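You operate a simulated robot arm through the tools that you are given. There is no shell and no other tool. Be economical: measure what you need, move in short steps, check, and stop when the job is done.

You are at the controls of a simulated robot arm. One attempt, no reset.

## Task
Slide the damp clothes apart along the rail so air gets between them.
Fine: three shirts and the navy jumper; the drying ring stays; all hooks 15 cm apart or more.

It is judged by the outcome, as a careful person would: the job done as asked, and still so three seconds after it is handed in. It fails if anything else is knocked over, pushed out of place, dropped, spilled or broken. Flat cloth is picked up by pressing the open fingertips on it (5 to 10 N) and closing them slowly along it; thin cloth reads only 2 to 8 mm in the jaws.

## Robot
A 7-joint arm with a fingered hand on a trunk, on a base that drives. Base frame: it is fixed to the floor where the robot stands at the start and does not move with it; the origin is under the middle of the robot, x ahead of it, y to its left, z up. Readings come in m, degrees, newtons and seconds.
With the tool pointing down near the work surface it reaches from about 0.3 to 0.7 m from the robot's upright axis, wherever it stands. Its first joint turns from -166.0 to 166.0 degrees. Payload 4 kg.
Tool frame: the origin (TCP) lies between the finger pads and is the grasp point; the fingertips stand 0.026 m ahead of it; z points along the fingers, y is the line along which they close. Largest opening 0.148 m; the body of the gripper starts 0.073 m behind the TCP. The gripper is a hand of 3 fingers: y runs from the thumb to the fingers, the wrist lies at [0, 0, -0.239] in the tool frame, and closing takes about 1.5 s.
Orientation is that of the tool frame in the base frame, as a unit quaternion [x, y, z, w]. With the fingers straight down and closing along the base's y, the tool's x points along the base's -x, its y along +y and its z along -z.

## Interface
- The arm moves only by the tool step_arm. Its argument "commands" is one flat list of numbers, 7 for each row, row after row: the shift along the base's x, y, z in units of 150 mm (1.0 is 150 mm), then the turn, a rotation vector about the base's x, y, z in units of 120 degrees (1.0 is 120 degrees), then the opening, from 0 (shut) to 1 (fully open). In form: [tx, ty, tz, wx, wy, wz, gripper, tx, ty, tz, wx, wy, wz, gripper, ...]. A call has 1 to 20 rows; each row is the pose to reach, as a shift and turn from the pose commanded when the call began. A call with a number of a shift or a turn outside -1 to 1 is refused whole. A row lasts 0.2 s, in which the tool goes at most 0.05 m and 8.6 degrees; a call with a longer step from one row to the next is refused whole, and so is a gripper value outside its range. A pose out of reach is approached as far as the arm can. The call stops where the force on the tool passes 40 N (or 10 N more than at its start, if that is more) or the arm is blocked; 0.2 s more then pass. Each finger travels about 0.072 m/s and halts on what it meets, pressing with about 27 N; the grip force reading is that of the motor and also rises with nothing between the fingers. The clock runs only during rows and for 0.2 s after the last one: add rows that repeat a pose to give the fingers time. It gives the time, the measured TCP pose, the force on the tool (base axes), the opening and the grip force at its end, in the units of the frame above (readings bear some noise), with the torque about the TCP (base axes, N m) and any sound that the robot's microphone picked up.
- Cameras (640 x 400 px; columns grow to the right, rows downward): "scene" is now at [0.0255, 0.1561, 1.4139]; the picture's right is [0.05, -1.00, 0.00], its down [-0.20, -0.01, -0.98] and it looks along [0.98, 0.05, -0.20] (base axes); focal length 252 px, centre (320, 200). "wrist" rides on the gripper at [0.068, -0.039, -0.09] in the tool frame; the picture's right is [0.50, 0.87, 0.00], its down [-0.66, 0.38, -0.65] and it looks along [-0.57, 0.33, 0.76] (tool axes); focal length 222 px, centre (320, 200). There is no depth. A picture from a camera that has moved, and an enlarged one, comes with that camera's place and axes in the base frame and with its lens. The place of the scene camera against the robot may be out by one fixed shift of up to 0.018 m in any direction.
- camera(camera): a new picture of that camera. No time passes.
- raise_lower(by): slides the trunk up (or, below 0, down) by that many m; the arm and the scene camera ride with it, the base frame stays. It gives what a move gives, with no picture.
- base_move(legs): drives the robot by 1 to 6 legs, each [ahead, left, turn to the left] in m, m and degrees, along the robot's own axes; the way and the turn of a leg run together, so that a leg with both is an arc; at most 1.5 m and 180 degrees a leg. The arm and the cameras ride along, it lands a little off, and it stops where it bumps. It gives what a move gives.
- preshape(shape): the hand has 3 fingers and takes this shape, open, in about a second: jaw (thumb against the fingers, like two jaws); tri (thumb and two fingers); tip (a fingertip pinch); poke (one finger out to press); point (the index stretched); flat (the hand flat); cup (the hand cupped); fist (a fist). The gripper value then closes the fingers along that shape, each until it touches; the sizes above hold for jaw. It gives what a move gives, with no picture.
- head_to(pan, tilt): turns the head with the scene camera to pan (to the left, within 155 degrees either way) and tilt (down, from -29 to 69), counted from straight ahead of the robot. It gives what a move gives.
- enlarge(camera, box): a new picture of the part [left, top, right, bottom] of that camera's present view, enlarged. No time passes.
- hand_in(): hands the job in; it is judged then, once.

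Work in short steps. Places have to be worked out from the pictures, the camera data and where the tool is seen: move nearer, look again, correct. Check each grasp and each placing, and mend what went wrong. You have 120 turns and 78 pictures in all, those below and enlarged ones among them. Open the gripper and draw the arm clear of the work before you hand the job in, unless the task says otherwise; then end with one line.

The tools are called after "Call:" by a JSON object that holds its "name" and its "arguments". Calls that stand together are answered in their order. step_arm: Moves the arm, as the interface text tells. Its arguments: {"type":"object","properties":{"commands":{"type":"array","items":{"type":"number"}}},"required":["commands"]} The other tools are called the same way: raise_lower (by) slides the trunk up or down; preshape (shape) gives the hand a shape; base_move (legs) drives the base; head_to (pan, tilt) turns the head that bears the scene camera; camera (camera) takes a picture; enlarge (camera, box) takes an enlarged picture of a part of a camera's view; hand_in () hands the job in.

At the start:

```text
time: 0.0
eef_pos: [0.3958, 0.0017, 1.1495]
orientation: [0.001, 1.0, 0.0, 0.001]
wrist_force: [-0.4, -0.2, 0.9]
torque: [0.01, 0.0, 0.02]
width: 0.1479
finger_force: 0.1
shape: jaw
trunk travel left (down, up): [-0.319, 0.271]
robot x, y, heading: [-0.0024, -0.0018, -0.1]
head pan, tilt: [3.0, 11.4]
```

scene: 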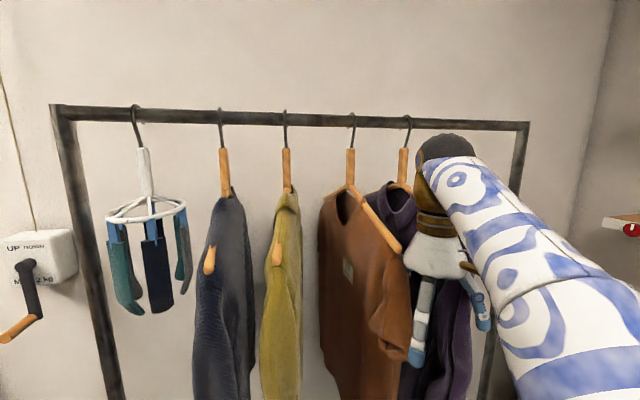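
wrist: 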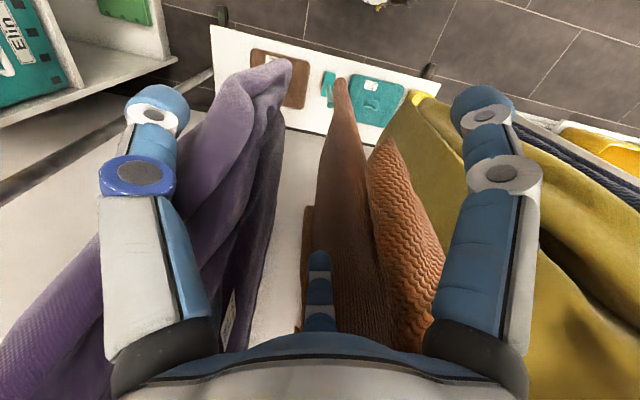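

I'll look closer at the rail and hooks to gauge where they are before moving.

Call:
{"name": "enlarge", "arguments": {"camera": "scene", "box": [40, 80, 340, 267]}}

Call:
{"name": "enlarge", "arguments": {"camera": "scene", "box": [300, 80, 600, 267]}}

```text
2.13 times, centred on (190, 174) of scene
camera zoom: at [0.0255, 0.1561, 1.4139], right [0.05, -1.0, 0.0], down [-0.2, -0.01, -0.98], along [0.98, 0.05, -0.2], focal length 538 px, centre (597, 256)
```

zoom: 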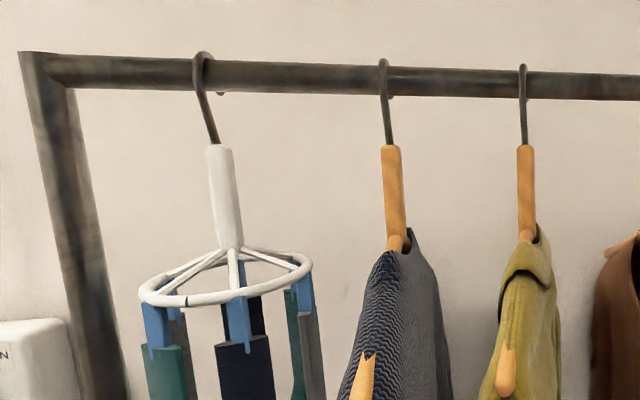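

```text
2.13 times, centred on (450, 174) of scene
camera zoom: at [0.0255, 0.1561, 1.4139], right [0.05, -1.0, 0.0], down [-0.2, -0.01, -0.98], along [0.98, 0.05, -0.2], focal length 538 px, centre (43, 256)
```

zoom: 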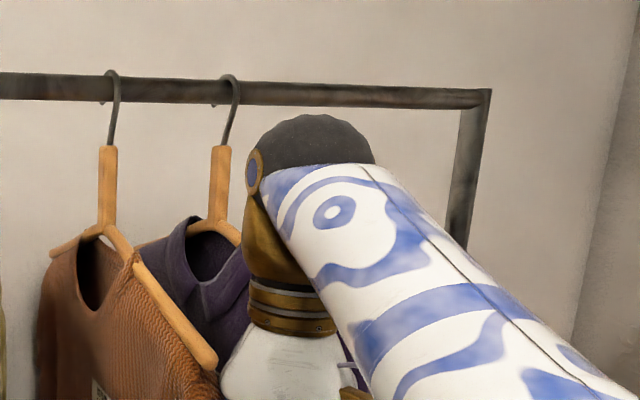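

Four garments plus the ring. I need depth, so I'll raise the trunk 0.12 m (hand rises straight up, clear of the clothes) for parallax.

Call:
{"name": "raise_lower", "arguments": {"by": 0.15}}

Call:
{"name": "camera", "arguments": {"camera": "scene"}}

```text
time: 1.8
eef_pos: [0.396, 0.0028, 1.2997]
orientation: [0.0, 1.0, 0.0, 0.001]
wrist_force: [-0.8, 0.4, 0.0]
torque: [0.01, -0.03, -0.01]
width: 0.1478
finger_force: 0.1
shape: jaw
trunk travel left (down, up): [-0.469, 0.121]
robot x, y, heading: [-0.0007, 0.0039, 0.1]
head pan, tilt: [3.0, 11.4]
```

```text
73 pictures are left
camera scene: at [0.0255, 0.1561, 1.5638], right [0.05, -1.0, 0.0], down [-0.2, -0.01, -0.98], along [0.98, 0.05, -0.2], focal length 252 px, centre (320, 200)
```

scene: 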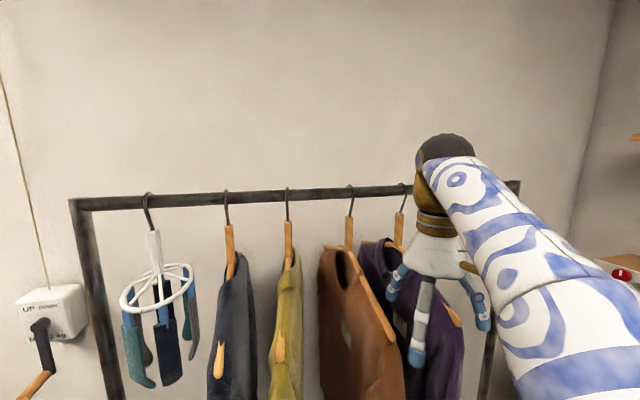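

Parallax: the rail is at z≈1.475, running from about (0.40, 0.56) to (0.71, −0.33), i.e. turned ~19°. Hook gaps come to about 0.126, 0.112, 0.135 and 0.13 m, all too small, so everything right of the ring must shift right. I look around before backing off and squaring up.

Call:
{"name": "head_to", "arguments": {"pan": -60, "tilt": 40}}

Call:
{"name": "camera", "arguments": {"camera": "scene"}}

```text
time: 3.1
eef_pos: [0.3959, 0.0027, 1.2993]
orientation: [0.0, 1.0, 0.0, 0.001]
wrist_force: [-0.2, -0.5, 0.1]
torque: [-0.03, -0.03, -0.02]
width: 0.1481
finger_force: 0.0
shape: jaw
trunk travel left (down, up): [-0.469, 0.121]
robot x, y, heading: [-0.0014, -0.0014, 0.3]
head pan, tilt: [-60.0, 40.0]
```

```text
72 pictures are left
camera scene: at [-0.025, 0.0776, 1.5184], right [-0.87, -0.5, 0.0], down [-0.32, 0.56, -0.77], along [0.38, -0.66, -0.64], focal length 252 px, centre (320, 200)
```

scene: 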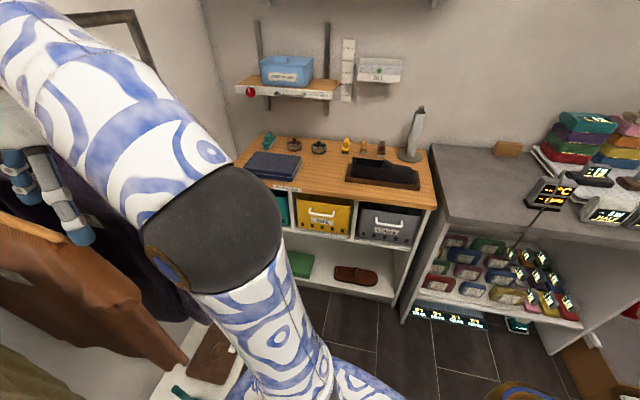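

There's about 0.9 m to the furniture on the right, with something on the floor behind right, so I back up just 0.12 m and turn to face the rail squarely, then look again.

Call:
{"name": "base_move", "arguments": {"legs": [[-0.12, 0, 0], [0, 0, 19]]}}

Call:
{"name": "head_to", "arguments": {"pan": 0, "tilt": 20}}

Call:
{"name": "camera", "arguments": {"camera": "scene"}}

```text
time: 5.4
eef_pos: [0.2515, 0.132, 1.299]
orientation: [-0.169, 0.986, 0.0, 0.001]
wrist_force: [0.7, 0.7, -0.1]
torque: [0.02, -0.01, -0.04]
width: 0.1481
finger_force: 0.0
shape: jaw
trunk travel left (down, up): [-0.469, 0.121]
robot x, y, heading: [-0.1166, 0.0014, 19.4]
head pan, tilt: [-60.0, 40.0]
```

```text
time: 6.7
eef_pos: [0.2534, 0.1342, 1.2982]
orientation: [-0.168, 0.986, 0.0, 0.001]
wrist_force: [0.4, 0.0, -1.5]
torque: [-0.02, -0.01, 0.03]
width: 0.1477
finger_force: 0.0
shape: jaw
trunk travel left (down, up): [-0.469, 0.121]
robot x, y, heading: [-0.118, -0.0016, 19.1]
head pan, tilt: [0.0, 20.0]
```

```text
71 pictures are left
camera scene: at [-0.1464, 0.1535, 1.5498], right [0.33, -0.94, 0.0], down [-0.32, -0.11, -0.94], along [0.89, 0.31, -0.34], focal length 252 px, centre (320, 200)
```

scene: 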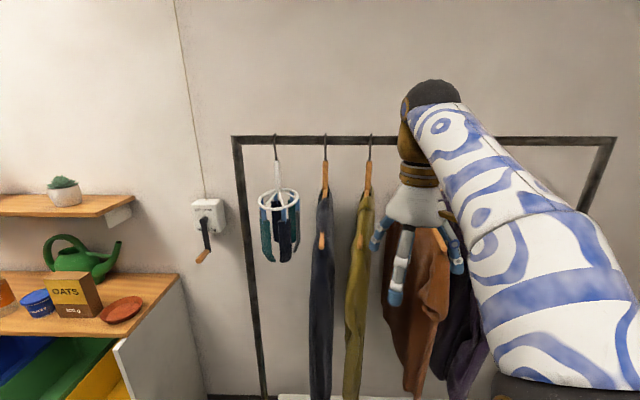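

The rail is now square to the robot, with hooks on the left at the same gaps (~0.127, 0.117). I shift back a little and 0.18 m right to be centred on the work.

Call:
{"name": "base_move", "arguments": {"legs": [[-0.1, 0, 0], [0, -0.18, 0]]}}

Call:
{"name": "preshape", "arguments": {"shape": "point"}}

Call:
{"name": "camera", "arguments": {"camera": "scene"}}

Call:
{"name": "camera", "arguments": {"camera": "wrist"}}

```text
time: 8.9
eef_pos: [0.2166, -0.0679, 1.2996]
orientation: [-0.167, 0.986, 0.0, 0.001]
wrist_force: [0.7, -0.3, 0.0]
torque: [0.01, -0.01, -0.01]
width: 0.148
finger_force: 0.1
shape: jaw
trunk travel left (down, up): [-0.469, 0.121]
robot x, y, heading: [-0.1557, -0.1979, 19.2]
head pan, tilt: [0.0, 20.0]
```

```text
time: 9.8
eef_pos: [0.2165, -0.0674, 1.3001]
orientation: [-0.166, 0.986, 0.0, 0.001]
wrist_force: [-0.1, 0.4, 1.0]
torque: [0.02, -0.01, 0.01]
width: 0.1421
finger_force: 0.0
shape: point
trunk travel left (down, up): [-0.469, 0.121]
robot x, y, heading: [-0.1595, -0.2002, 19.2]
head pan, tilt: [0.0, 20.0]
```

```text
70 pictures are left
camera scene: at [-0.1824, -0.0466, 1.5498], right [0.33, -0.94, 0.0], down [-0.32, -0.11, -0.94], along [0.89, 0.31, -0.34], focal length 252 px, centre (320, 200)
```

scene: 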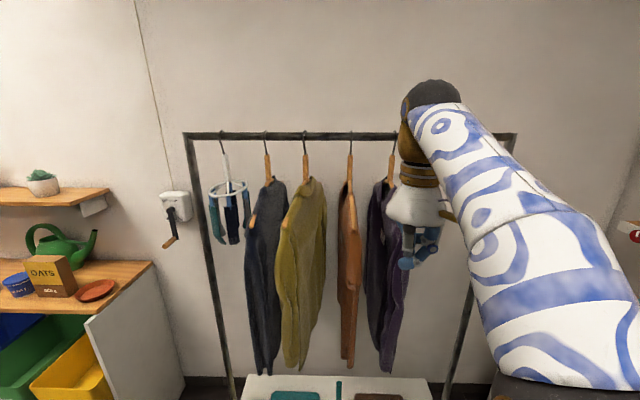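

```text
69 pictures are left
camera wrist: at [0.165, -0.1263, 1.3902], right [-0.76, 0.65, 0.0], down [0.49, 0.57, 0.65], along [0.43, 0.49, -0.76], focal length 222 px, centre (320, 200)
```

wrist: 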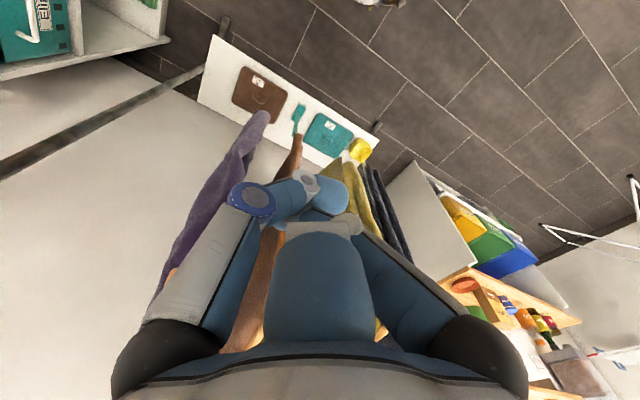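

Hooks seen at columns 221/266/306/351/393 confirm gaps of ~0.11–0.13 m. I check what the pointing hand looks like.

Call:
{"name": "enlarge", "arguments": {"camera": "scene", "box": [350, 150, 510, 280]}}

```text
3.08 times, centred on (430, 215) of scene
camera zoom: at [-0.1824, -0.0466, 1.5498], right [0.33, -0.94, 0.0], down [-0.32, -0.11, -0.94], along [0.89, 0.31, -0.34], focal length 775 px, centre (-18, 154)
```

zoom: 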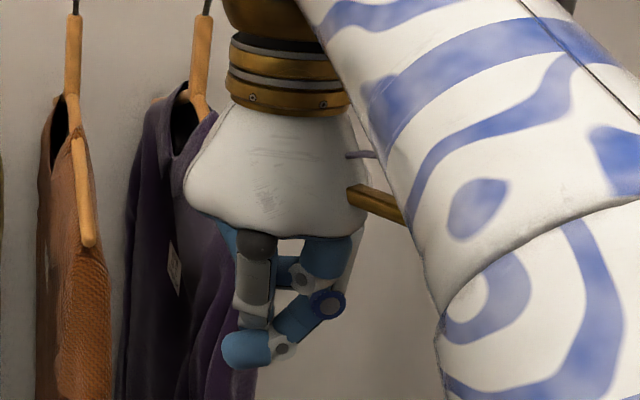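

The pointing shape shows mostly curled fingers; I try "poke" instead and look again.

Call:
{"name": "preshape", "arguments": {"shape": "poke"}}

Call:
{"name": "enlarge", "arguments": {"camera": "scene", "box": [350, 150, 510, 280]}}

Call:
{"name": "camera", "arguments": {"camera": "wrist"}}

```text
time: 10.7
eef_pos: [0.2165, -0.0684, 1.2996]
orientation: [-0.166, 0.986, 0.0, 0.001]
wrist_force: [-0.6, 0.2, -0.2]
torque: [-0.01, -0.02, 0.03]
width: 0.0
finger_force: 0.0
shape: poke
trunk travel left (down, up): [-0.469, 0.121]
robot x, y, heading: [-0.1547, -0.2041, 18.9]
head pan, tilt: [0.0, 20.0]
```

```text
3.08 times, centred on (430, 215) of scene
camera zoom: at [-0.1824, -0.0466, 1.5498], right [0.33, -0.94, 0.0], down [-0.32, -0.11, -0.94], along [0.89, 0.31, -0.34], focal length 775 px, centre (-18, 154)
```

zoom: 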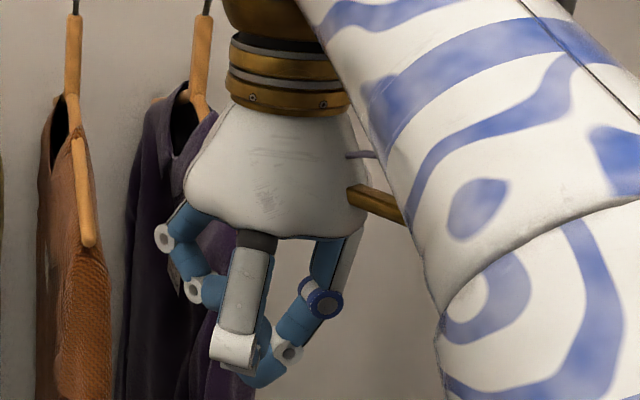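

```text
66 pictures are left
camera wrist: at [0.165, -0.1263, 1.3902], right [-0.76, 0.65, 0.0], down [0.49, 0.57, 0.65], along [0.43, 0.49, -0.76], focal length 222 px, centre (320, 200)
```

wrist: 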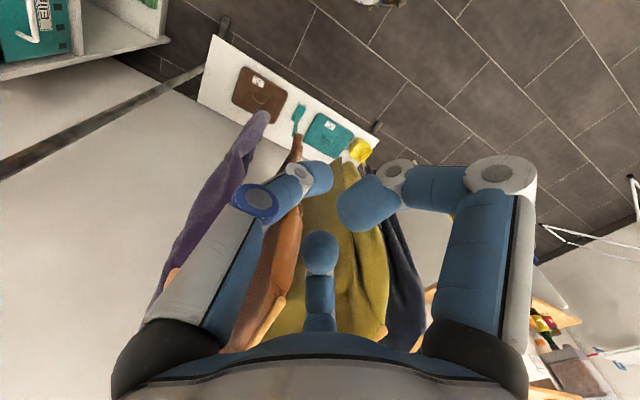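

Poke merely pinches. I'll use "jaw" partly closed as a loose cage around each hanger's wooden neck. First tilt the hand to point horizontally at the rail (fingers along the rail normal), short of the clothes.

Call:
{"name": "preshape", "arguments": {"shape": "jaw"}}

Call:
{"name": "step_arm", "arguments": {"commands": [0.08, 0.03, 0.05, 0.022, -0.064, 0, 0.9, 0.16, 0.055, 0.1, 0.044, -0.129, 0, 0.8, 0.24, 0.08, 0.15, 0.067, -0.193, 0, 0.7, 0.32, 0.11, 0.2, 0.089, -0.258, 0, 0.6, 0.4, 0.14, 0.26, 0.111, -0.322, 0, 0.5, 0.48, 0.165, 0.31, 0.133, -0.387, 0, 0.4, 0.56, 0.19, 0.36, 0.155, -0.451, 0, 0.4, 0.64, 0.22, 0.42, 0.178, -0.516, 0, 0.4, 0.72, 0.25, 0.47, 0.2, -0.58, 0, 0.4, 0.8, 0.275, 0.52, 0.222, -0.645, 0, 0.4, 0.9, 0.31, 0.567, 0.2445, -0.709, 0, 0.4, 0.9, 0.31, 0.567, 0.2445, -0.709, 0, 0.4, 0.9, 0.31, 0.567, 0.2445, -0.709, 0, 0.4]}}

Call:
{"name": "camera", "arguments": {"camera": "scene"}}

Call:
{"name": "camera", "arguments": {"camera": "wrist"}}

```text
time: 11.6
eef_pos: [0.2175, -0.0681, 1.2991]
orientation: [-0.167, 0.986, 0.0, 0.0]
wrist_force: [-0.9, 0.3, -0.1]
torque: [-0.02, 0.0, -0.02]
width: 0.1478
finger_force: 0.0
shape: jaw
trunk travel left (down, up): [-0.469, 0.121]
robot x, y, heading: [-0.1563, -0.203, 18.9]
head pan, tilt: [0.0, 20.0]
```

```text
time: 14.4
eef_pos: [0.3506, -0.0212, 1.3855]
orientation: [-0.118, 0.697, 0.115, 0.698]
wrist_force: [0.5, -0.2, 0.7]
torque: [0.02, 0.03, -0.04]
width: 0.0592
finger_force: 0.1
shape: jaw
trunk travel left (down, up): [-0.469, 0.121]
robot x, y, heading: [-0.1573, -0.2, 18.9]
head pan, tilt: [0.0, 20.0]
```

```text
65 pictures are left
camera scene: at [-0.1826, -0.0467, 1.5498], right [0.33, -0.94, 0.0], down [-0.32, -0.11, -0.94], along [0.89, 0.31, -0.34], focal length 252 px, centre (320, 200)
```

scene: 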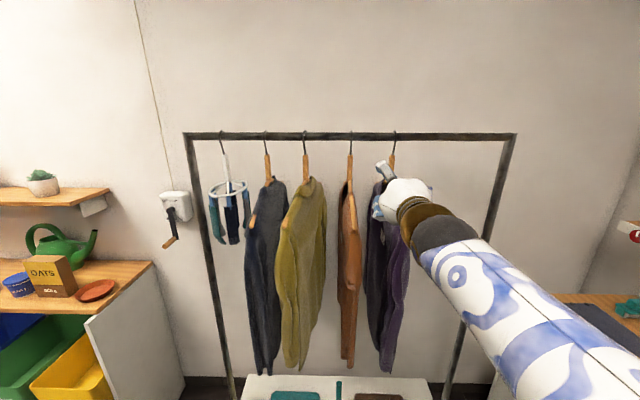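

```text
64 pictures are left
camera wrist: at [0.2784, -0.0876, 1.3174], right [-0.28, 0.82, -0.5], down [-0.74, 0.15, 0.65], along [0.61, 0.56, 0.57], focal length 222 px, centre (320, 200)
```

wrist: 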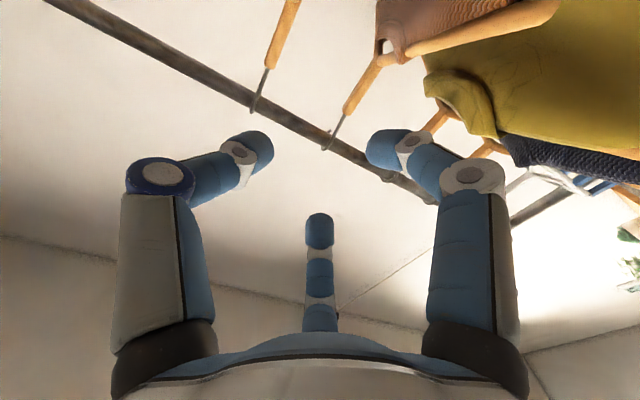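

The hand is horizontal and aligned. The wrist view puts the purple hook at about (0.60, 0.00) and rust at (0.56, 0.11), with the rail z about 1.455–1.475. I centre on the purple hanger and approach by 0.1 m for a second look.

Call:
{"name": "step_arm", "arguments": {"commands": [0.07, -0.2, 0, 0, 0, 0, 0.45, 0.141, -0.41, 0, 0, 0, 0, 0.45, 0.351, -0.338, 0, 0, 0, 0, 0.45, 0.561, -0.265, 0, 0, 0, 0, 0.45, 0.771, -0.193, 0, 0, 0, 0, 0.45, 0.771, -0.193, 0, 0, 0, 0, 0.45]}}

Call:
{"name": "camera", "arguments": {"camera": "wrist"}}

Call:
{"name": "enlarge", "arguments": {"camera": "scene", "box": [300, 110, 460, 210]}}

```text
time: 15.8
eef_pos: [0.4661, -0.0492, 1.3846]
orientation: [-0.117, 0.697, 0.115, 0.698]
wrist_force: [0.7, -0.9, 0.7]
torque: [0.0, -0.03, 0.0]
width: 0.0661
finger_force: 0.0
shape: jaw
trunk travel left (down, up): [-0.469, 0.121]
robot x, y, heading: [-0.1573, -0.1987, 19.1]
head pan, tilt: [0.0, 20.0]
```

```text
63 pictures are left
camera wrist: at [0.3934, -0.1148, 1.3183], right [-0.28, 0.82, -0.5], down [-0.74, 0.15, 0.65], along [0.61, 0.56, 0.57], focal length 222 px, centre (320, 200)
```

wrist: 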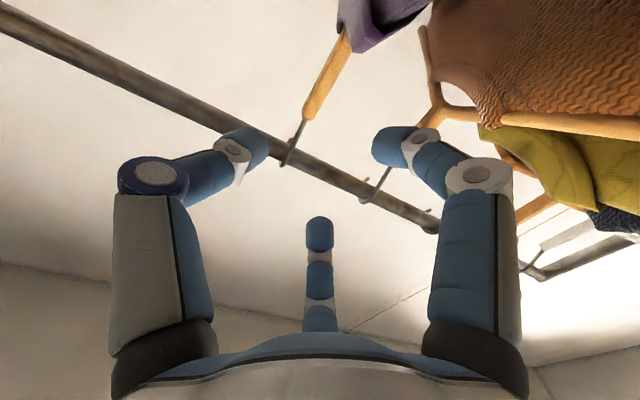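

```text
4.00 times, centred on (380, 160) of scene
camera zoom: at [-0.1823, -0.0466, 1.5498], right [0.33, -0.94, 0.0], down [-0.32, -0.11, -0.94], along [0.89, 0.31, -0.34], focal length 1008 px, centre (80, 360)
```

zoom: 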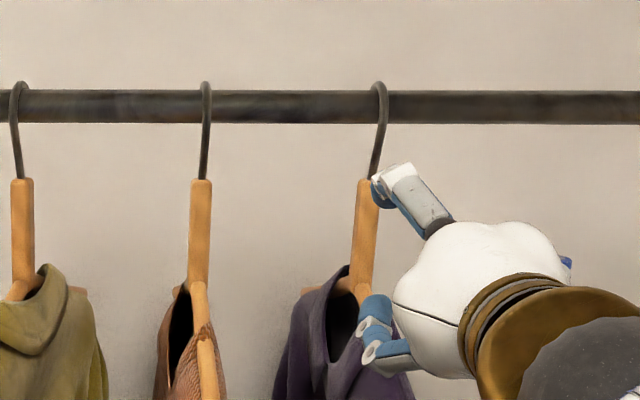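

Triangulating gives the purple hook at n≈0.60 along my facing direction, z≈1.47, neck centred at z≈1.38. I open to half, raise 1 cm, and move in to cage the neck between thumb (right) and the two fingers (left).

Call:
{"name": "step_arm", "arguments": {"commands": [-0.018, 0.053, 0.067, 0, 0, 0, 0.5, 0.15, 0.11, 0.067, 0, 0, 0, 0.5, 0.32, 0.169, 0.067, 0, 0, 0, 0.5, 0.49, 0.228, 0.067, 0, 0, 0, 0.5, 0.66, 0.287, 0.067, 0, 0, 0, 0.5, 0.66, 0.287, 0.067, 0, 0, 0, 0.5]}}

Call:
{"name": "camera", "arguments": {"camera": "wrist"}}

Call:
{"name": "enlarge", "arguments": {"camera": "scene", "box": [300, 110, 460, 210]}}

```text
time: 17.2
eef_pos: [0.5686, -0.0075, 1.3931]
orientation: [-0.118, 0.697, 0.115, 0.698]
wrist_force: [-0.5, -0.9, 0.7]
torque: [0.0, -0.02, 0.0]
width: 0.0735
finger_force: 0.0
shape: jaw
trunk travel left (down, up): [-0.469, 0.121]
robot x, y, heading: [-0.1568, -0.2012, 18.9]
head pan, tilt: [0.0, 20.0]
```

```text
61 pictures are left
camera wrist: at [0.4955, -0.0736, 1.3271], right [-0.28, 0.82, -0.5], down [-0.74, 0.15, 0.65], along [0.61, 0.56, 0.57], focal length 222 px, centre (320, 200)
```

wrist: 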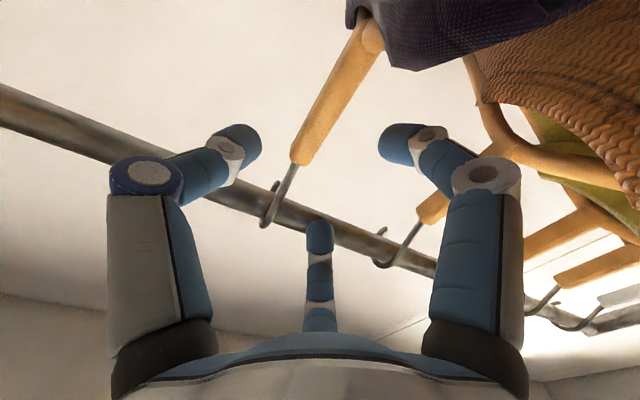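

```text
4.00 times, centred on (380, 160) of scene
camera zoom: at [-0.1822, -0.0469, 1.5498], right [0.33, -0.94, 0.0], down [-0.32, -0.11, -0.94], along [0.89, 0.31, -0.34], focal length 1008 px, centre (80, 360)
```

zoom: 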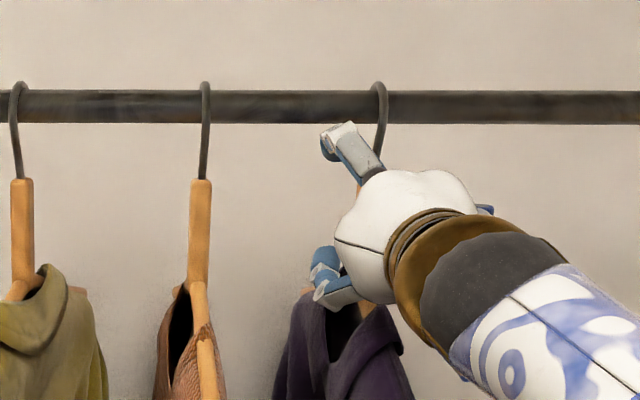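

The upper finger's knuckle looks level with the rail's underside, so I drop 1.5 cm, narrow slightly, and advance 3 cm.

Call:
{"name": "step_arm", "arguments": {"commands": [0, 0, -0.05, 0, 0, 0, 0.4, 0, 0, -0.1, 0, 0, 0, 0.4, 0.1, 0.033, -0.1, 0, 0, 0, 0.4, 0.19, 0.065, -0.1, 0, 0, 0, 0.4, 0.19, 0.065, -0.1, 0, 0, 0, 0.4]}}

Call:
{"name": "camera", "arguments": {"camera": "wrist"}}

Call:
{"name": "enlarge", "arguments": {"camera": "scene", "box": [300, 110, 460, 210]}}

```text
time: 18.4
eef_pos: [0.5962, 0.0022, 1.3798]
orientation: [-0.117, 0.697, 0.115, 0.698]
wrist_force: [-0.6, 0.0, -0.5]
torque: [0.02, -0.04, 0.01]
width: 0.0593
finger_force: 0.2
shape: jaw
out of reach, approached as far as the arm can: row 2
trunk travel left (down, up): [-0.469, 0.121]
robot x, y, heading: [-0.1544, -0.1989, 19.3]
head pan, tilt: [0.0, 20.0]
```

```text
59 pictures are left
camera wrist: at [0.5233, -0.0632, 1.3137], right [-0.28, 0.82, -0.5], down [-0.74, 0.15, 0.65], along [0.61, 0.56, 0.57], focal length 222 px, centre (320, 200)
```

wrist: 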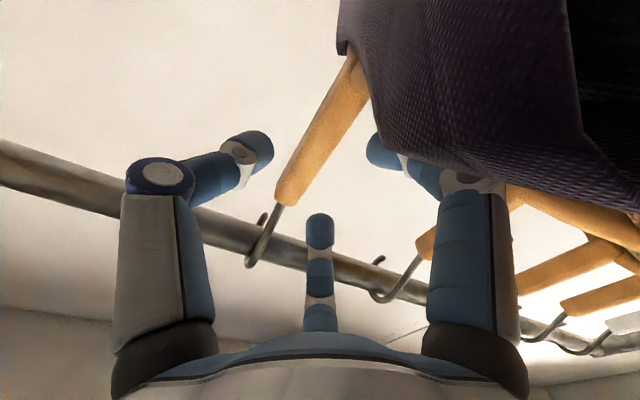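

```text
4.00 times, centred on (380, 160) of scene
camera zoom: at [-0.1823, -0.0467, 1.5498], right [0.33, -0.94, 0.0], down [-0.32, -0.11, -0.94], along [0.89, 0.31, -0.34], focal length 1008 px, centre (80, 360)
```

zoom: 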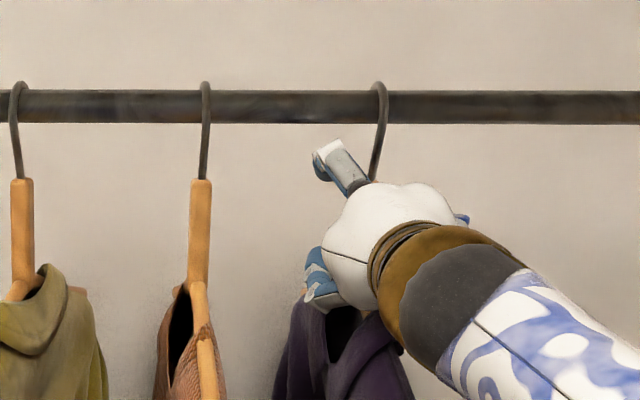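

The neck lies right between thumb and fingers (r≈0.195–0.20 vs. TCP 0.192). I advance 2.7 cm more so the fingertips straddle it.

Call:
{"name": "step_arm", "arguments": {"commands": [0.085, 0.03, 0, 0, 0, 0, 0.4, 0.17, 0.059, 0, 0, 0, 0, 0.4, 0.17, 0.059, 0, 0, 0, 0, 0.4]}}

Call:
{"name": "camera", "arguments": {"camera": "wrist"}}

```text
time: 19.2
eef_pos: [0.6219, 0.01, 1.3801]
orientation: [-0.117, 0.697, 0.115, 0.698]
wrist_force: [0.8, -0.1, 0.1]
torque: [-0.04, -0.02, -0.01]
width: 0.0595
finger_force: 0.0
shape: jaw
trunk travel left (down, up): [-0.469, 0.121]
robot x, y, heading: [-0.1547, -0.1995, 19.1]
head pan, tilt: [0.0, 20.0]
```

```text
57 pictures are left
camera wrist: at [0.5484, -0.0556, 1.3136], right [-0.28, 0.82, -0.5], down [-0.74, 0.15, 0.65], along [0.61, 0.56, 0.57], focal length 222 px, centre (320, 200)
```

wrist: 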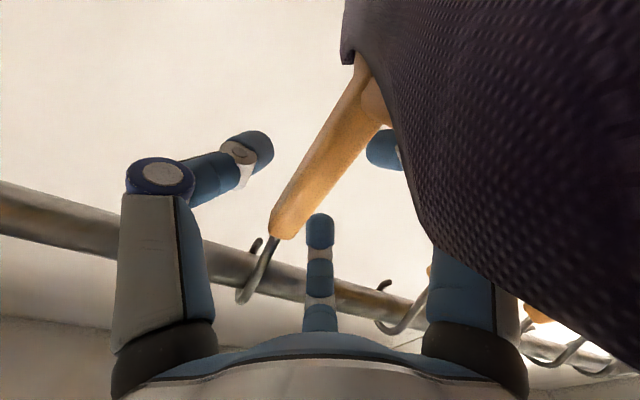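

No contact, neck caged. Slide right along the rail by 0.10 m slowly and check.

Call:
{"name": "step_arm", "arguments": {"commands": [0.027, -0.079, 0, 0, 0, 0, 0.4, 0.054, -0.158, 0, 0, 0, 0, 0.4, 0.081, -0.236, 0, 0, 0, 0, 0.4, 0.109, -0.315, 0, 0, 0, 0, 0.4, 0.136, -0.394, 0, 0, 0, 0, 0.4, 0.163, -0.473, 0, 0, 0, 0, 0.4, 0.19, -0.551, 0, 0, 0, 0, 0.4, 0.217, -0.63, 0, 0, 0, 0, 0.4, 0.217, -0.63, 0, 0, 0, 0, 0.4]}}

Call:
{"name": "camera", "arguments": {"camera": "scene"}}

Call:
{"name": "camera", "arguments": {"camera": "wrist"}}

```text
time: 21.2
eef_pos: [0.6524, -0.083, 1.3789]
orientation: [-0.118, 0.697, 0.115, 0.698]
wrist_force: [-0.6, 1.1, -0.6]
torque: [0.0, 0.0, 0.0]
width: 0.0596
finger_force: 0.1
shape: jaw
trunk travel left (down, up): [-0.469, 0.121]
robot x, y, heading: [-0.1594, -0.1939, 19.1]
head pan, tilt: [0.0, 20.0]
```

```text
56 pictures are left
camera scene: at [-0.1823, -0.0465, 1.5498], right [0.33, -0.94, 0.0], down [-0.32, -0.11, -0.94], along [0.89, 0.31, -0.34], focal length 252 px, centre (320, 200)
```

scene: 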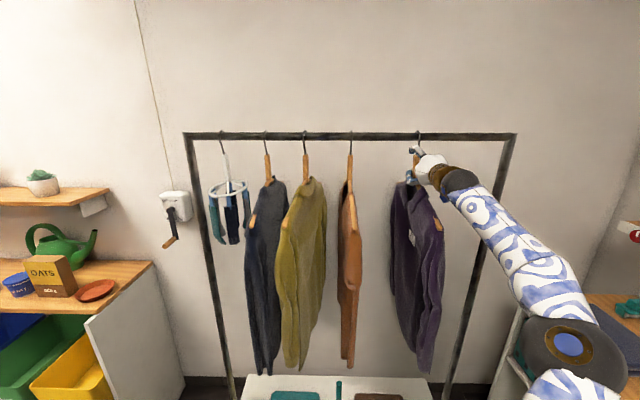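

```text
55 pictures are left
camera wrist: at [0.5797, -0.1491, 1.3126], right [-0.28, 0.82, -0.5], down [-0.74, 0.15, 0.65], along [0.61, 0.56, 0.57], focal length 222 px, centre (320, 200)
```

wrist: 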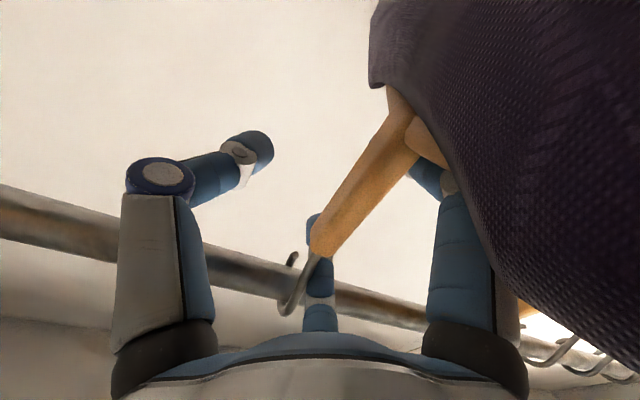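

Sliding works cleanly (≈0.07 m of hook travel, no force). Target columns ≈282/343/404/465 for even ~0.175 m gaps; purple needs ~0.13 m more, then check.

Call:
{"name": "step_arm", "arguments": {"commands": [0.027, -0.079, 0, 0, 0, 0, 0.4, 0.054, -0.158, 0, 0, 0, 0, 0.4, 0.081, -0.236, 0, 0, 0, 0, 0.4, 0.109, -0.315, 0, 0, 0, 0, 0.4, 0.136, -0.394, 0, 0, 0, 0, 0.4, 0.163, -0.473, 0, 0, 0, 0, 0.4, 0.19, -0.551, 0, 0, 0, 0, 0.4, 0.217, -0.63, 0, 0, 0, 0, 0.4, 0.244, -0.709, 0, 0, 0, 0, 0.4, 0.271, -0.788, 0, 0, 0, 0, 0.4, 0.288, -0.835, 0, 0, 0, 0, 0.4, 0.288, -0.835, 0, 0, 0, 0, 0.4]}}

Call:
{"name": "camera", "arguments": {"camera": "scene"}}

Call:
{"name": "camera", "arguments": {"camera": "wrist"}}

```text
time: 23.8
eef_pos: [0.6898, -0.1959, 1.3674]
orientation: [-0.118, 0.696, 0.115, 0.698]
wrist_force: [3.4, 3.6, 10.3]
torque: [-0.09, 0.54, -0.11]
width: 0.0607
finger_force: 0.1
shape: jaw
out of reach, approached as far as the arm can: row 9, 10, 11, 12
trunk travel left (down, up): [-0.469, 0.121]
robot x, y, heading: [-0.1545, -0.1994, 19.3]
head pan, tilt: [0.0, 20.0]
```

```text
54 pictures are left
camera scene: at [-0.1829, -0.0459, 1.5498], right [0.33, -0.94, 0.0], down [-0.32, -0.11, -0.94], along [0.89, 0.31, -0.34], focal length 252 px, centre (320, 200)
```

scene: 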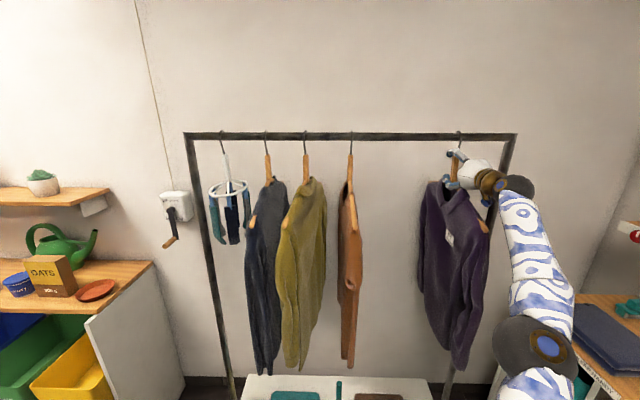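

```text
53 pictures are left
camera wrist: at [0.6173, -0.2616, 1.3009], right [-0.28, 0.82, -0.5], down [-0.74, 0.15, 0.65], along [0.61, 0.56, 0.57], focal length 222 px, centre (320, 200)
```

wrist: 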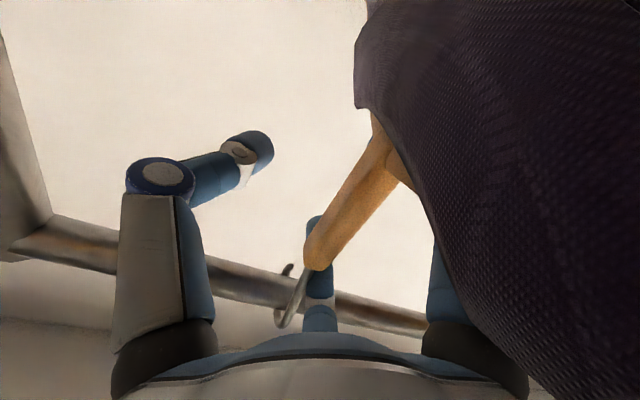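

Purple hook is at column 459 — enough. The arm ran to its reach limit and is touching lightly (10 N), so I ease back left a little and withdraw straight out.

Call:
{"name": "step_arm", "arguments": {"commands": [-0.02, 0.05, 0.0, 0, 0, 0, 0.45, -0.1, 0.02, 0, 0, 0, 0, 0.45, -0.25, -0.03, 0, 0, 0, 0, 0.45, -0.44, -0.095, 0, 0, 0, 0, 0.45, -0.63, -0.16, 0, 0, 0, 0, 0.45, -0.82, -0.225, 0, 0, 0, 0, 0.45, -0.98, -0.28, 0, 0, 0, 0, 0.45, -0.98, -0.28, 0, 0, 0, 0, 0.45]}}

Call:
{"name": "camera", "arguments": {"camera": "scene"}}

```text
time: 25.6
eef_pos: [0.5418, -0.2387, 1.3678]
orientation: [-0.118, 0.697, 0.115, 0.698]
wrist_force: [-0.2, 0.3, 0.0]
torque: [0.0, 0.07, 0.01]
width: 0.0668
finger_force: 0.1
shape: jaw
trunk travel left (down, up): [-0.469, 0.121]
robot x, y, heading: [-0.156, -0.1993, 19.0]
head pan, tilt: [0.0, 20.0]
```

```text
52 pictures are left
camera scene: at [-0.1825, -0.0468, 1.5498], right [0.33, -0.94, 0.0], down [-0.32, -0.11, -0.94], along [0.89, 0.31, -0.34], focal length 252 px, centre (320, 200)
```

scene: 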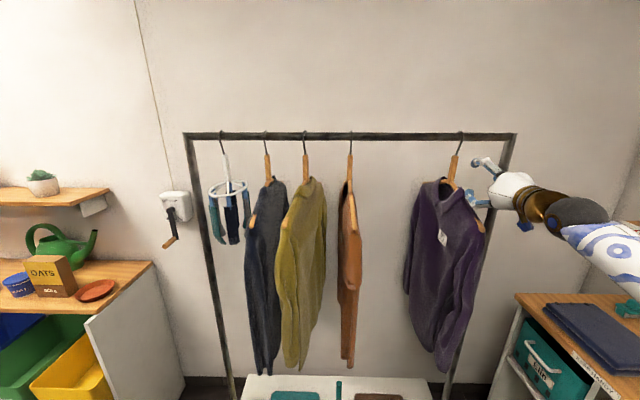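

Purple hangs free at column 460. I back out beyond the garments and move left toward the rust shirt's hanger (r≈0.07).

Call:
{"name": "step_arm", "arguments": {"commands": [-0.24, -0.083, 0.04, 0, 0, 0, 0.4, -0.48, -0.165, 0.08, 0, 0, 0, 0.4, -0.718, -0.248, 0.12, 0, 0, 0, 0.4, -0.79, -0.038, 0.12, 0, 0, 0, 0.4, -0.86, 0.172, 0.12, 0, 0, 0, 0.4, -0.935, 0.382, 0.12, 0, 0, 0, 0.4, -0.935, 0.382, 0.12, 0, 0, 0, 0.4]}}

Call:
{"name": "step_arm", "arguments": {"commands": [-0.081, 0.236, 0, 0, 0, 0, 0.4, -0.163, 0.473, 0, 0, 0, 0, 0.4, -0.244, 0.709, 0, 0, 0, 0, 0.4, -0.326, 0.945, 0, 0, 0, 0, 0.4, -0.326, 0.945, 0, 0, 0, 0, 0.4]}}

```text
time: 27.2
eef_pos: [0.4031, -0.1817, 1.3848]
orientation: [-0.118, 0.697, 0.116, 0.698]
wrist_force: [-0.4, 0.3, 0.1]
torque: [0.0, 0.03, -0.02]
width: 0.0596
finger_force: 0.1
shape: jaw
trunk travel left (down, up): [-0.469, 0.121]
robot x, y, heading: [-0.1571, -0.2003, 19.3]
head pan, tilt: [0.0, 20.0]
```

```text
time: 28.4
eef_pos: [0.3537, -0.0406, 1.3855]
orientation: [-0.118, 0.697, 0.115, 0.698]
wrist_force: [0.4, 0.2, 0.1]
torque: [0.01, 0.01, -0.03]
width: 0.0595
finger_force: 0.1
shape: jaw
trunk travel left (down, up): [-0.469, 0.121]
robot x, y, heading: [-0.156, -0.2008, 19.4]
head pan, tilt: [0.0, 20.0]
```

At r≈0.154. Left another 0.09 m, then forward 0.1 m and look.

Call:
{"name": "step_arm", "arguments": {"commands": [-0.067, 0.193, 0, 0, 0, 0, 0.4, -0.133, 0.387, 0, 0, 0, 0, 0.4, -0.2, 0.58, 0, 0, 0, 0, 0.4, 0.01, 0.652, 0, 0, 0, 0, 0.4, 0.22, 0.725, 0, 0, 0, 0, 0.4, 0.43, 0.797, 0, 0, 0, 0, 0.4, 0.43, 0.797, 0, 0, 0, 0, 0.4]}}

Call:
{"name": "camera", "arguments": {"camera": "wrist"}}

Call:
{"name": "enlarge", "arguments": {"camera": "scene", "box": [260, 110, 420, 210]}}

```text
time: 30.0
eef_pos: [0.4175, 0.0796, 1.3852]
orientation: [-0.117, 0.697, 0.115, 0.698]
wrist_force: [0.3, 0.0, 0.5]
torque: [0.02, 0.02, -0.03]
width: 0.0592
finger_force: 0.0
shape: jaw
trunk travel left (down, up): [-0.469, 0.121]
robot x, y, heading: [-0.1547, -0.1978, 19.2]
head pan, tilt: [0.0, 20.0]
```

```text
51 pictures are left
camera wrist: at [0.3455, 0.0135, 1.3196], right [-0.28, 0.82, -0.5], down [-0.74, 0.15, 0.65], along [0.61, 0.56, 0.57], focal length 222 px, centre (320, 200)
```

wrist: 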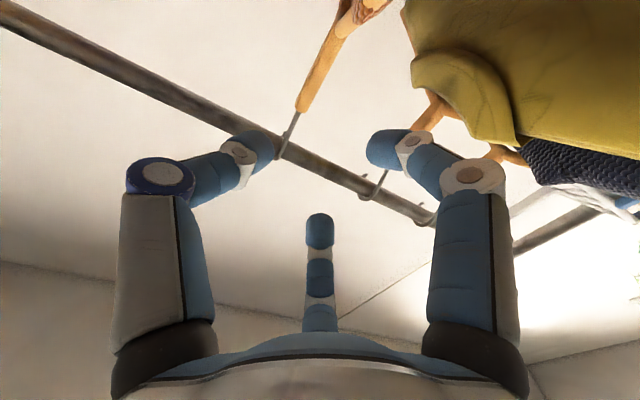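

```text
4.00 times, centred on (340, 160) of scene
camera zoom: at [-0.1823, -0.0465, 1.5498], right [0.33, -0.94, 0.0], down [-0.32, -0.11, -0.94], along [0.89, 0.31, -0.34], focal length 1008 px, centre (240, 360)
```

zoom: 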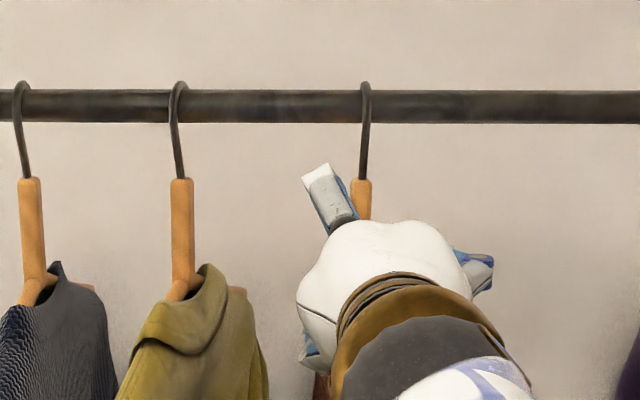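

Rust's neck sits in the same relative place as purple's did. Straight in by 0.158 m.

Call:
{"name": "step_arm", "arguments": {"commands": [0.19, 0.065, -0.03, 0, 0, 0, 0.4, 0.38, 0.131, -0.03, 0, 0, 0, 0.4, 0.57, 0.196, -0.03, 0, 0, 0, 0.4, 0.7, 0.241, -0.03, 0, 0, 0, 0.4, 0.8, 0.276, -0.03, 0, 0, 0, 0.4, 0.9, 0.31, -0.03, 0, 0, 0, 0.4, 0.995, 0.343, -0.03, 0, 0, 0, 0.4, 0.995, 0.343, -0.03, 0, 0, 0, 0.4]}}

Call:
{"name": "camera", "arguments": {"camera": "wrist"}}

```text
time: 31.8
eef_pos: [0.5671, 0.1297, 1.3813]
orientation: [-0.118, 0.697, 0.116, 0.698]
wrist_force: [0.1, -0.4, -0.4]
torque: [0.03, -0.02, -0.03]
width: 0.0592
finger_force: 0.1
shape: jaw
trunk travel left (down, up): [-0.469, 0.121]
robot x, y, heading: [-0.1535, -0.1989, 19.1]
head pan, tilt: [0.0, 20.0]
```

```text
49 pictures are left
camera wrist: at [0.4943, 0.0643, 1.3151], right [-0.28, 0.82, -0.5], down [-0.74, 0.15, 0.65], along [0.61, 0.56, 0.57], focal length 222 px, centre (320, 200)
```

wrist: 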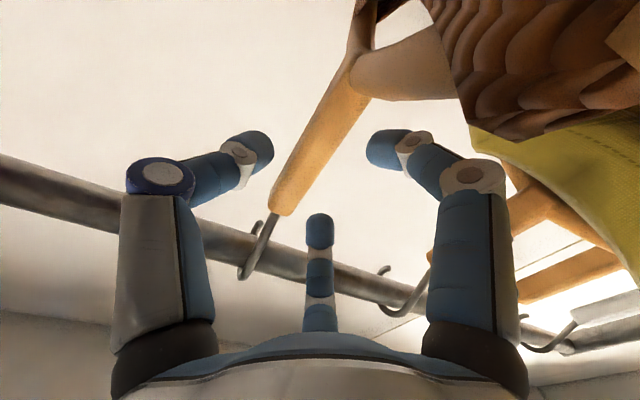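

Neck is caged. Slide right ~0.16 m (with 1 cm more depth) to bring the rust hook to column ≈400.

Call:
{"name": "step_arm", "arguments": {"commands": [0.063, 0.022, 0, 0, 0, 0, 0.4, 0.095, -0.07, 0, 0, 0, 0, 0.4, 0.127, -0.162, 0, 0, 0, 0, 0.4, 0.158, -0.253, 0, 0, 0, 0, 0.4, 0.19, -0.345, 0, 0, 0, 0, 0.4, 0.222, -0.437, 0, 0, 0, 0, 0.4, 0.253, -0.529, 0, 0, 0, 0, 0.4, 0.285, -0.62, 0, 0, 0, 0, 0.4, 0.317, -0.712, 0, 0, 0, 0, 0.4, 0.348, -0.804, 0, 0, 0, 0, 0.4, 0.38, -0.896, 0, 0, 0, 0, 0.4, 0.411, -0.988, 0, 0, 0, 0, 0.4, 0.411, -0.988, 0, 0, 0, 0, 0.4]}}

Call:
{"name": "camera", "arguments": {"camera": "scene"}}

```text
time: 34.6
eef_pos: [0.6294, -0.0177, 1.3826]
orientation: [-0.118, 0.697, 0.116, 0.698]
wrist_force: [-0.1, -0.3, 0.1]
torque: [0.0, 0.01, 0.03]
width: 0.0596
finger_force: 0.0
shape: jaw
trunk travel left (down, up): [-0.469, 0.121]
robot x, y, heading: [-0.1551, -0.2025, 19.4]
head pan, tilt: [0.0, 20.0]
```

```text
48 pictures are left
camera scene: at [-0.1823, -0.0464, 1.5498], right [0.33, -0.94, 0.0], down [-0.32, -0.11, -0.94], along [0.89, 0.31, -0.34], focal length 252 px, centre (320, 200)
```

scene: 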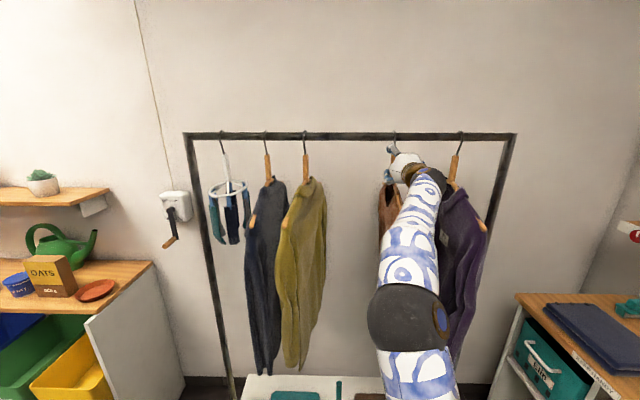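

Rust at column 395; nudge 1.4 cm more, ease off, and withdraw.

Call:
{"name": "step_arm", "arguments": {"commands": [0.03, -0.088, 0, 0, 0, 0, 0.4, 0.03, -0.088, 0, 0, 0, 0, 0.4, 0.013, -0.038, 0, 0, 0, 0, 0.45, -0.1, -0.077, 0, 0, 0, 0, 0.45, -0.25, -0.129, 0, 0, 0, 0, 0.45, -0.44, -0.194, 0, 0, 0, 0, 0.45, -0.63, -0.26, 0, 0, 0, 0, 0.45, -0.82, -0.326, 0, 0, 0, 0, 0.45, -0.98, -0.381, 0, 0, 0, 0, 0.45, -0.98, -0.381, 0, 0, 0, 0, 0.45]}}

Call:
{"name": "camera", "arguments": {"camera": "scene"}}

```text
time: 36.8
eef_pos: [0.4809, -0.0747, 1.3832]
orientation: [-0.118, 0.697, 0.115, 0.698]
wrist_force: [-0.2, 0.3, 0.9]
torque: [0.0, 0.0, 0.0]
width: 0.0667
finger_force: 0.1
shape: jaw
trunk travel left (down, up): [-0.469, 0.121]
robot x, y, heading: [-0.156, -0.2, 19.2]
head pan, tilt: [0.0, 20.0]
```

```text
47 pictures are left
camera scene: at [-0.1825, -0.0465, 1.5498], right [0.33, -0.94, 0.0], down [-0.32, -0.11, -0.94], along [0.89, 0.31, -0.34], focal length 252 px, centre (320, 200)
```

scene: 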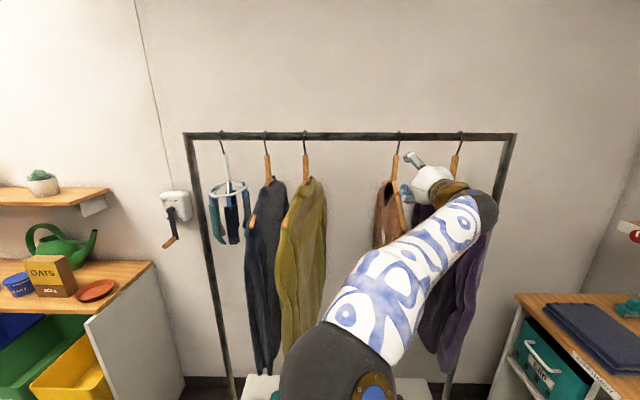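

Rust at column 399. I back the hand out fully, then shift the base 0.14 m left (back to where there was free floor) for the remaining two.

Call:
{"name": "step_arm", "arguments": {"commands": [-0.19, -0.065, 0, 0, 0, 0, 0.4, -0.38, -0.13, 0, 0, 0, 0, 0.4, -0.57, -0.195, 0, 0, 0, 0, 0.4, -0.76, -0.26, 0, 0, 0, 0, 0.4, -0.76, -0.26, 0, 0, 0, 0, 0.4]}}

Call:
{"name": "base_move", "arguments": {"legs": [[0, 0.14, 0]]}}

Call:
{"name": "camera", "arguments": {"camera": "scene"}}

Call:
{"name": "camera", "arguments": {"camera": "wrist"}}

```text
time: 38.0
eef_pos: [0.3666, -0.1138, 1.3828]
orientation: [-0.117, 0.697, 0.116, 0.698]
wrist_force: [-0.5, 0.5, -0.2]
torque: [-0.02, -0.02, -0.01]
width: 0.0596
finger_force: 0.0
shape: jaw
trunk travel left (down, up): [-0.469, 0.121]
robot x, y, heading: [-0.1581, -0.2034, 19.1]
head pan, tilt: [0.0, 20.0]
```

```text
time: 39.3
eef_pos: [0.3213, 0.0186, 1.3822]
orientation: [-0.117, 0.697, 0.114, 0.698]
wrist_force: [0.2, -0.6, 0.4]
torque: [0.0, -0.01, -0.03]
width: 0.0594
finger_force: 0.0
shape: jaw
trunk travel left (down, up): [-0.469, 0.121]
robot x, y, heading: [-0.2047, -0.0656, 19.1]
head pan, tilt: [0.0, 20.0]
```

```text
46 pictures are left
camera scene: at [-0.2288, 0.0873, 1.5497], right [0.33, -0.94, 0.0], down [-0.32, -0.11, -0.94], along [0.89, 0.31, -0.34], focal length 252 px, centre (320, 200)
```

scene: 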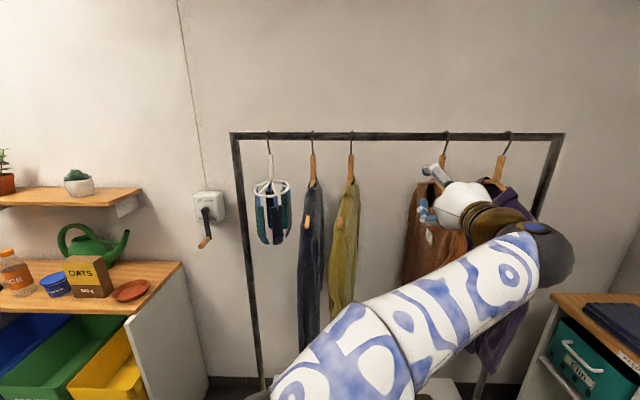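

```text
45 pictures are left
camera wrist: at [0.248, -0.0465, 1.315], right [-0.28, 0.82, -0.5], down [-0.74, 0.15, 0.65], along [0.61, 0.56, 0.57], focal length 222 px, centre (320, 200)
```

wrist: 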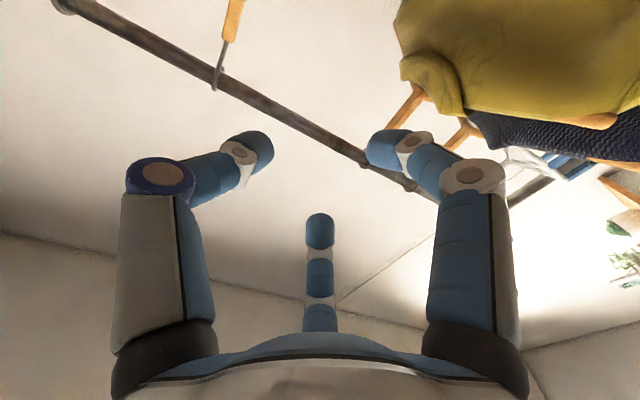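

Now left to the mustard hanger (r≈−0.07): 0.12 m left first, then the rest and forward.

Call:
{"name": "step_arm", "arguments": {"commands": [-0.065, 0.189, 0, 0, 0, 0, 0.4, -0.13, 0.378, 0, 0, 0, 0, 0.4, -0.195, 0.567, 0, 0, 0, 0, 0.4, -0.26, 0.756, 0, 0, 0, 0, 0.4, -0.26, 0.756, 0, 0, 0, 0, 0.4]}}

Call:
{"name": "step_arm", "arguments": {"commands": [-0.046, 0.132, 0, 0, 0, 0, 0.4, -0.091, 0.265, 0, 0, 0, 0, 0.4, 0.12, 0.338, 0, 0, 0, 0, 0.4, 0.34, 0.414, 0, 0, 0, 0, 0.4, 0.6, 0.504, 0, 0, 0, 0, 0.4, 0.6, 0.504, 0, 0, 0, 0, 0.4]}}

Call:
{"name": "camera", "arguments": {"camera": "wrist"}}

Call:
{"name": "camera", "arguments": {"camera": "scene"}}

```text
time: 40.5
eef_pos: [0.2827, 0.1279, 1.3831]
orientation: [-0.115, 0.698, 0.113, 0.698]
wrist_force: [-0.2, 1.1, -0.6]
torque: [-0.01, 0.03, -0.03]
width: 0.0594
finger_force: 0.1
shape: jaw
trunk travel left (down, up): [-0.469, 0.121]
robot x, y, heading: [-0.1995, -0.069, 19.0]
head pan, tilt: [0.0, 20.0]
```

```text
time: 41.9
eef_pos: [0.3732, 0.2095, 1.3821]
orientation: [-0.118, 0.697, 0.116, 0.698]
wrist_force: [0.0, 0.8, 0.1]
torque: [-0.02, 0.01, -0.02]
width: 0.0593
finger_force: 0.1
shape: jaw
trunk travel left (down, up): [-0.469, 0.121]
robot x, y, heading: [-0.2036, -0.0688, 19.1]
head pan, tilt: [0.0, 20.0]
```

```text
44 pictures are left
camera wrist: at [0.2999, 0.1438, 1.3144], right [-0.28, 0.82, -0.5], down [-0.74, 0.15, 0.65], along [0.61, 0.56, 0.57], focal length 222 px, centre (320, 200)
```

wrist: 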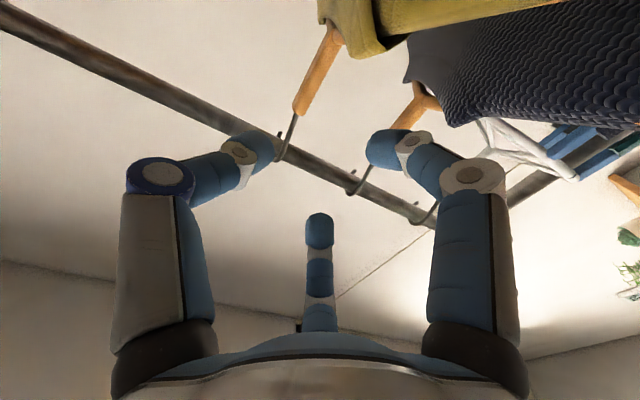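

```text
43 pictures are left
camera scene: at [-0.2288, 0.0874, 1.5497], right [0.33, -0.94, 0.0], down [-0.32, -0.11, -0.94], along [0.89, 0.31, -0.34], focal length 252 px, centre (320, 200)
```

scene: 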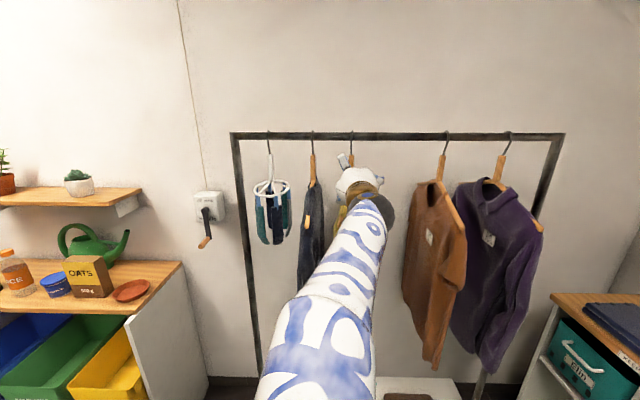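

Same relative geometry as with rust (n≈0.42). Straight in.

Call:
{"name": "step_arm", "arguments": {"commands": [0.19, 0.065, 0, 0, 0, 0, 0.4, 0.38, 0.131, 0, 0, 0, 0, 0.4, 0.57, 0.196, 0, 0, 0, 0, 0.4, 0.7, 0.241, 0, 0, 0, 0, 0.4, 0.8, 0.276, 0, 0, 0, 0, 0.4, 0.9, 0.31, 0, 0, 0, 0, 0.4, 0.995, 0.343, 0, 0, 0, 0, 0.4, 0.995, 0.343, 0, 0, 0, 0, 0.4]}}

Call:
{"name": "camera", "arguments": {"camera": "wrist"}}

```text
time: 43.7
eef_pos: [0.5202, 0.2605, 1.3813]
orientation: [-0.117, 0.697, 0.116, 0.698]
wrist_force: [0.2, 0.3, -0.4]
torque: [-0.03, -0.03, 0.01]
width: 0.0594
finger_force: 0.0
shape: jaw
trunk travel left (down, up): [-0.469, 0.121]
robot x, y, heading: [-0.2017, -0.0653, 18.9]
head pan, tilt: [0.0, 20.0]
```

```text
42 pictures are left
camera wrist: at [0.4483, 0.1942, 1.3148], right [-0.28, 0.82, -0.5], down [-0.74, 0.15, 0.65], along [0.61, 0.56, 0.57], focal length 222 px, centre (320, 200)
```

wrist: 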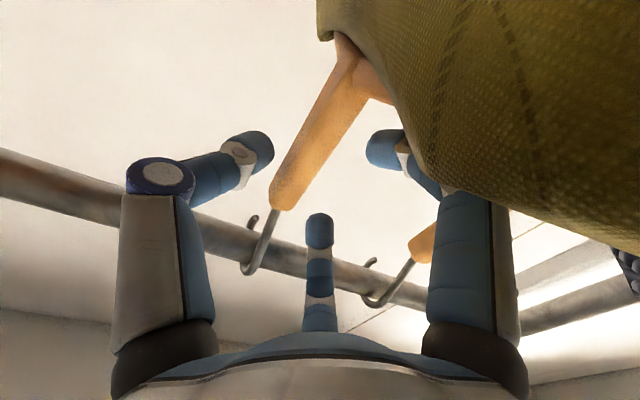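

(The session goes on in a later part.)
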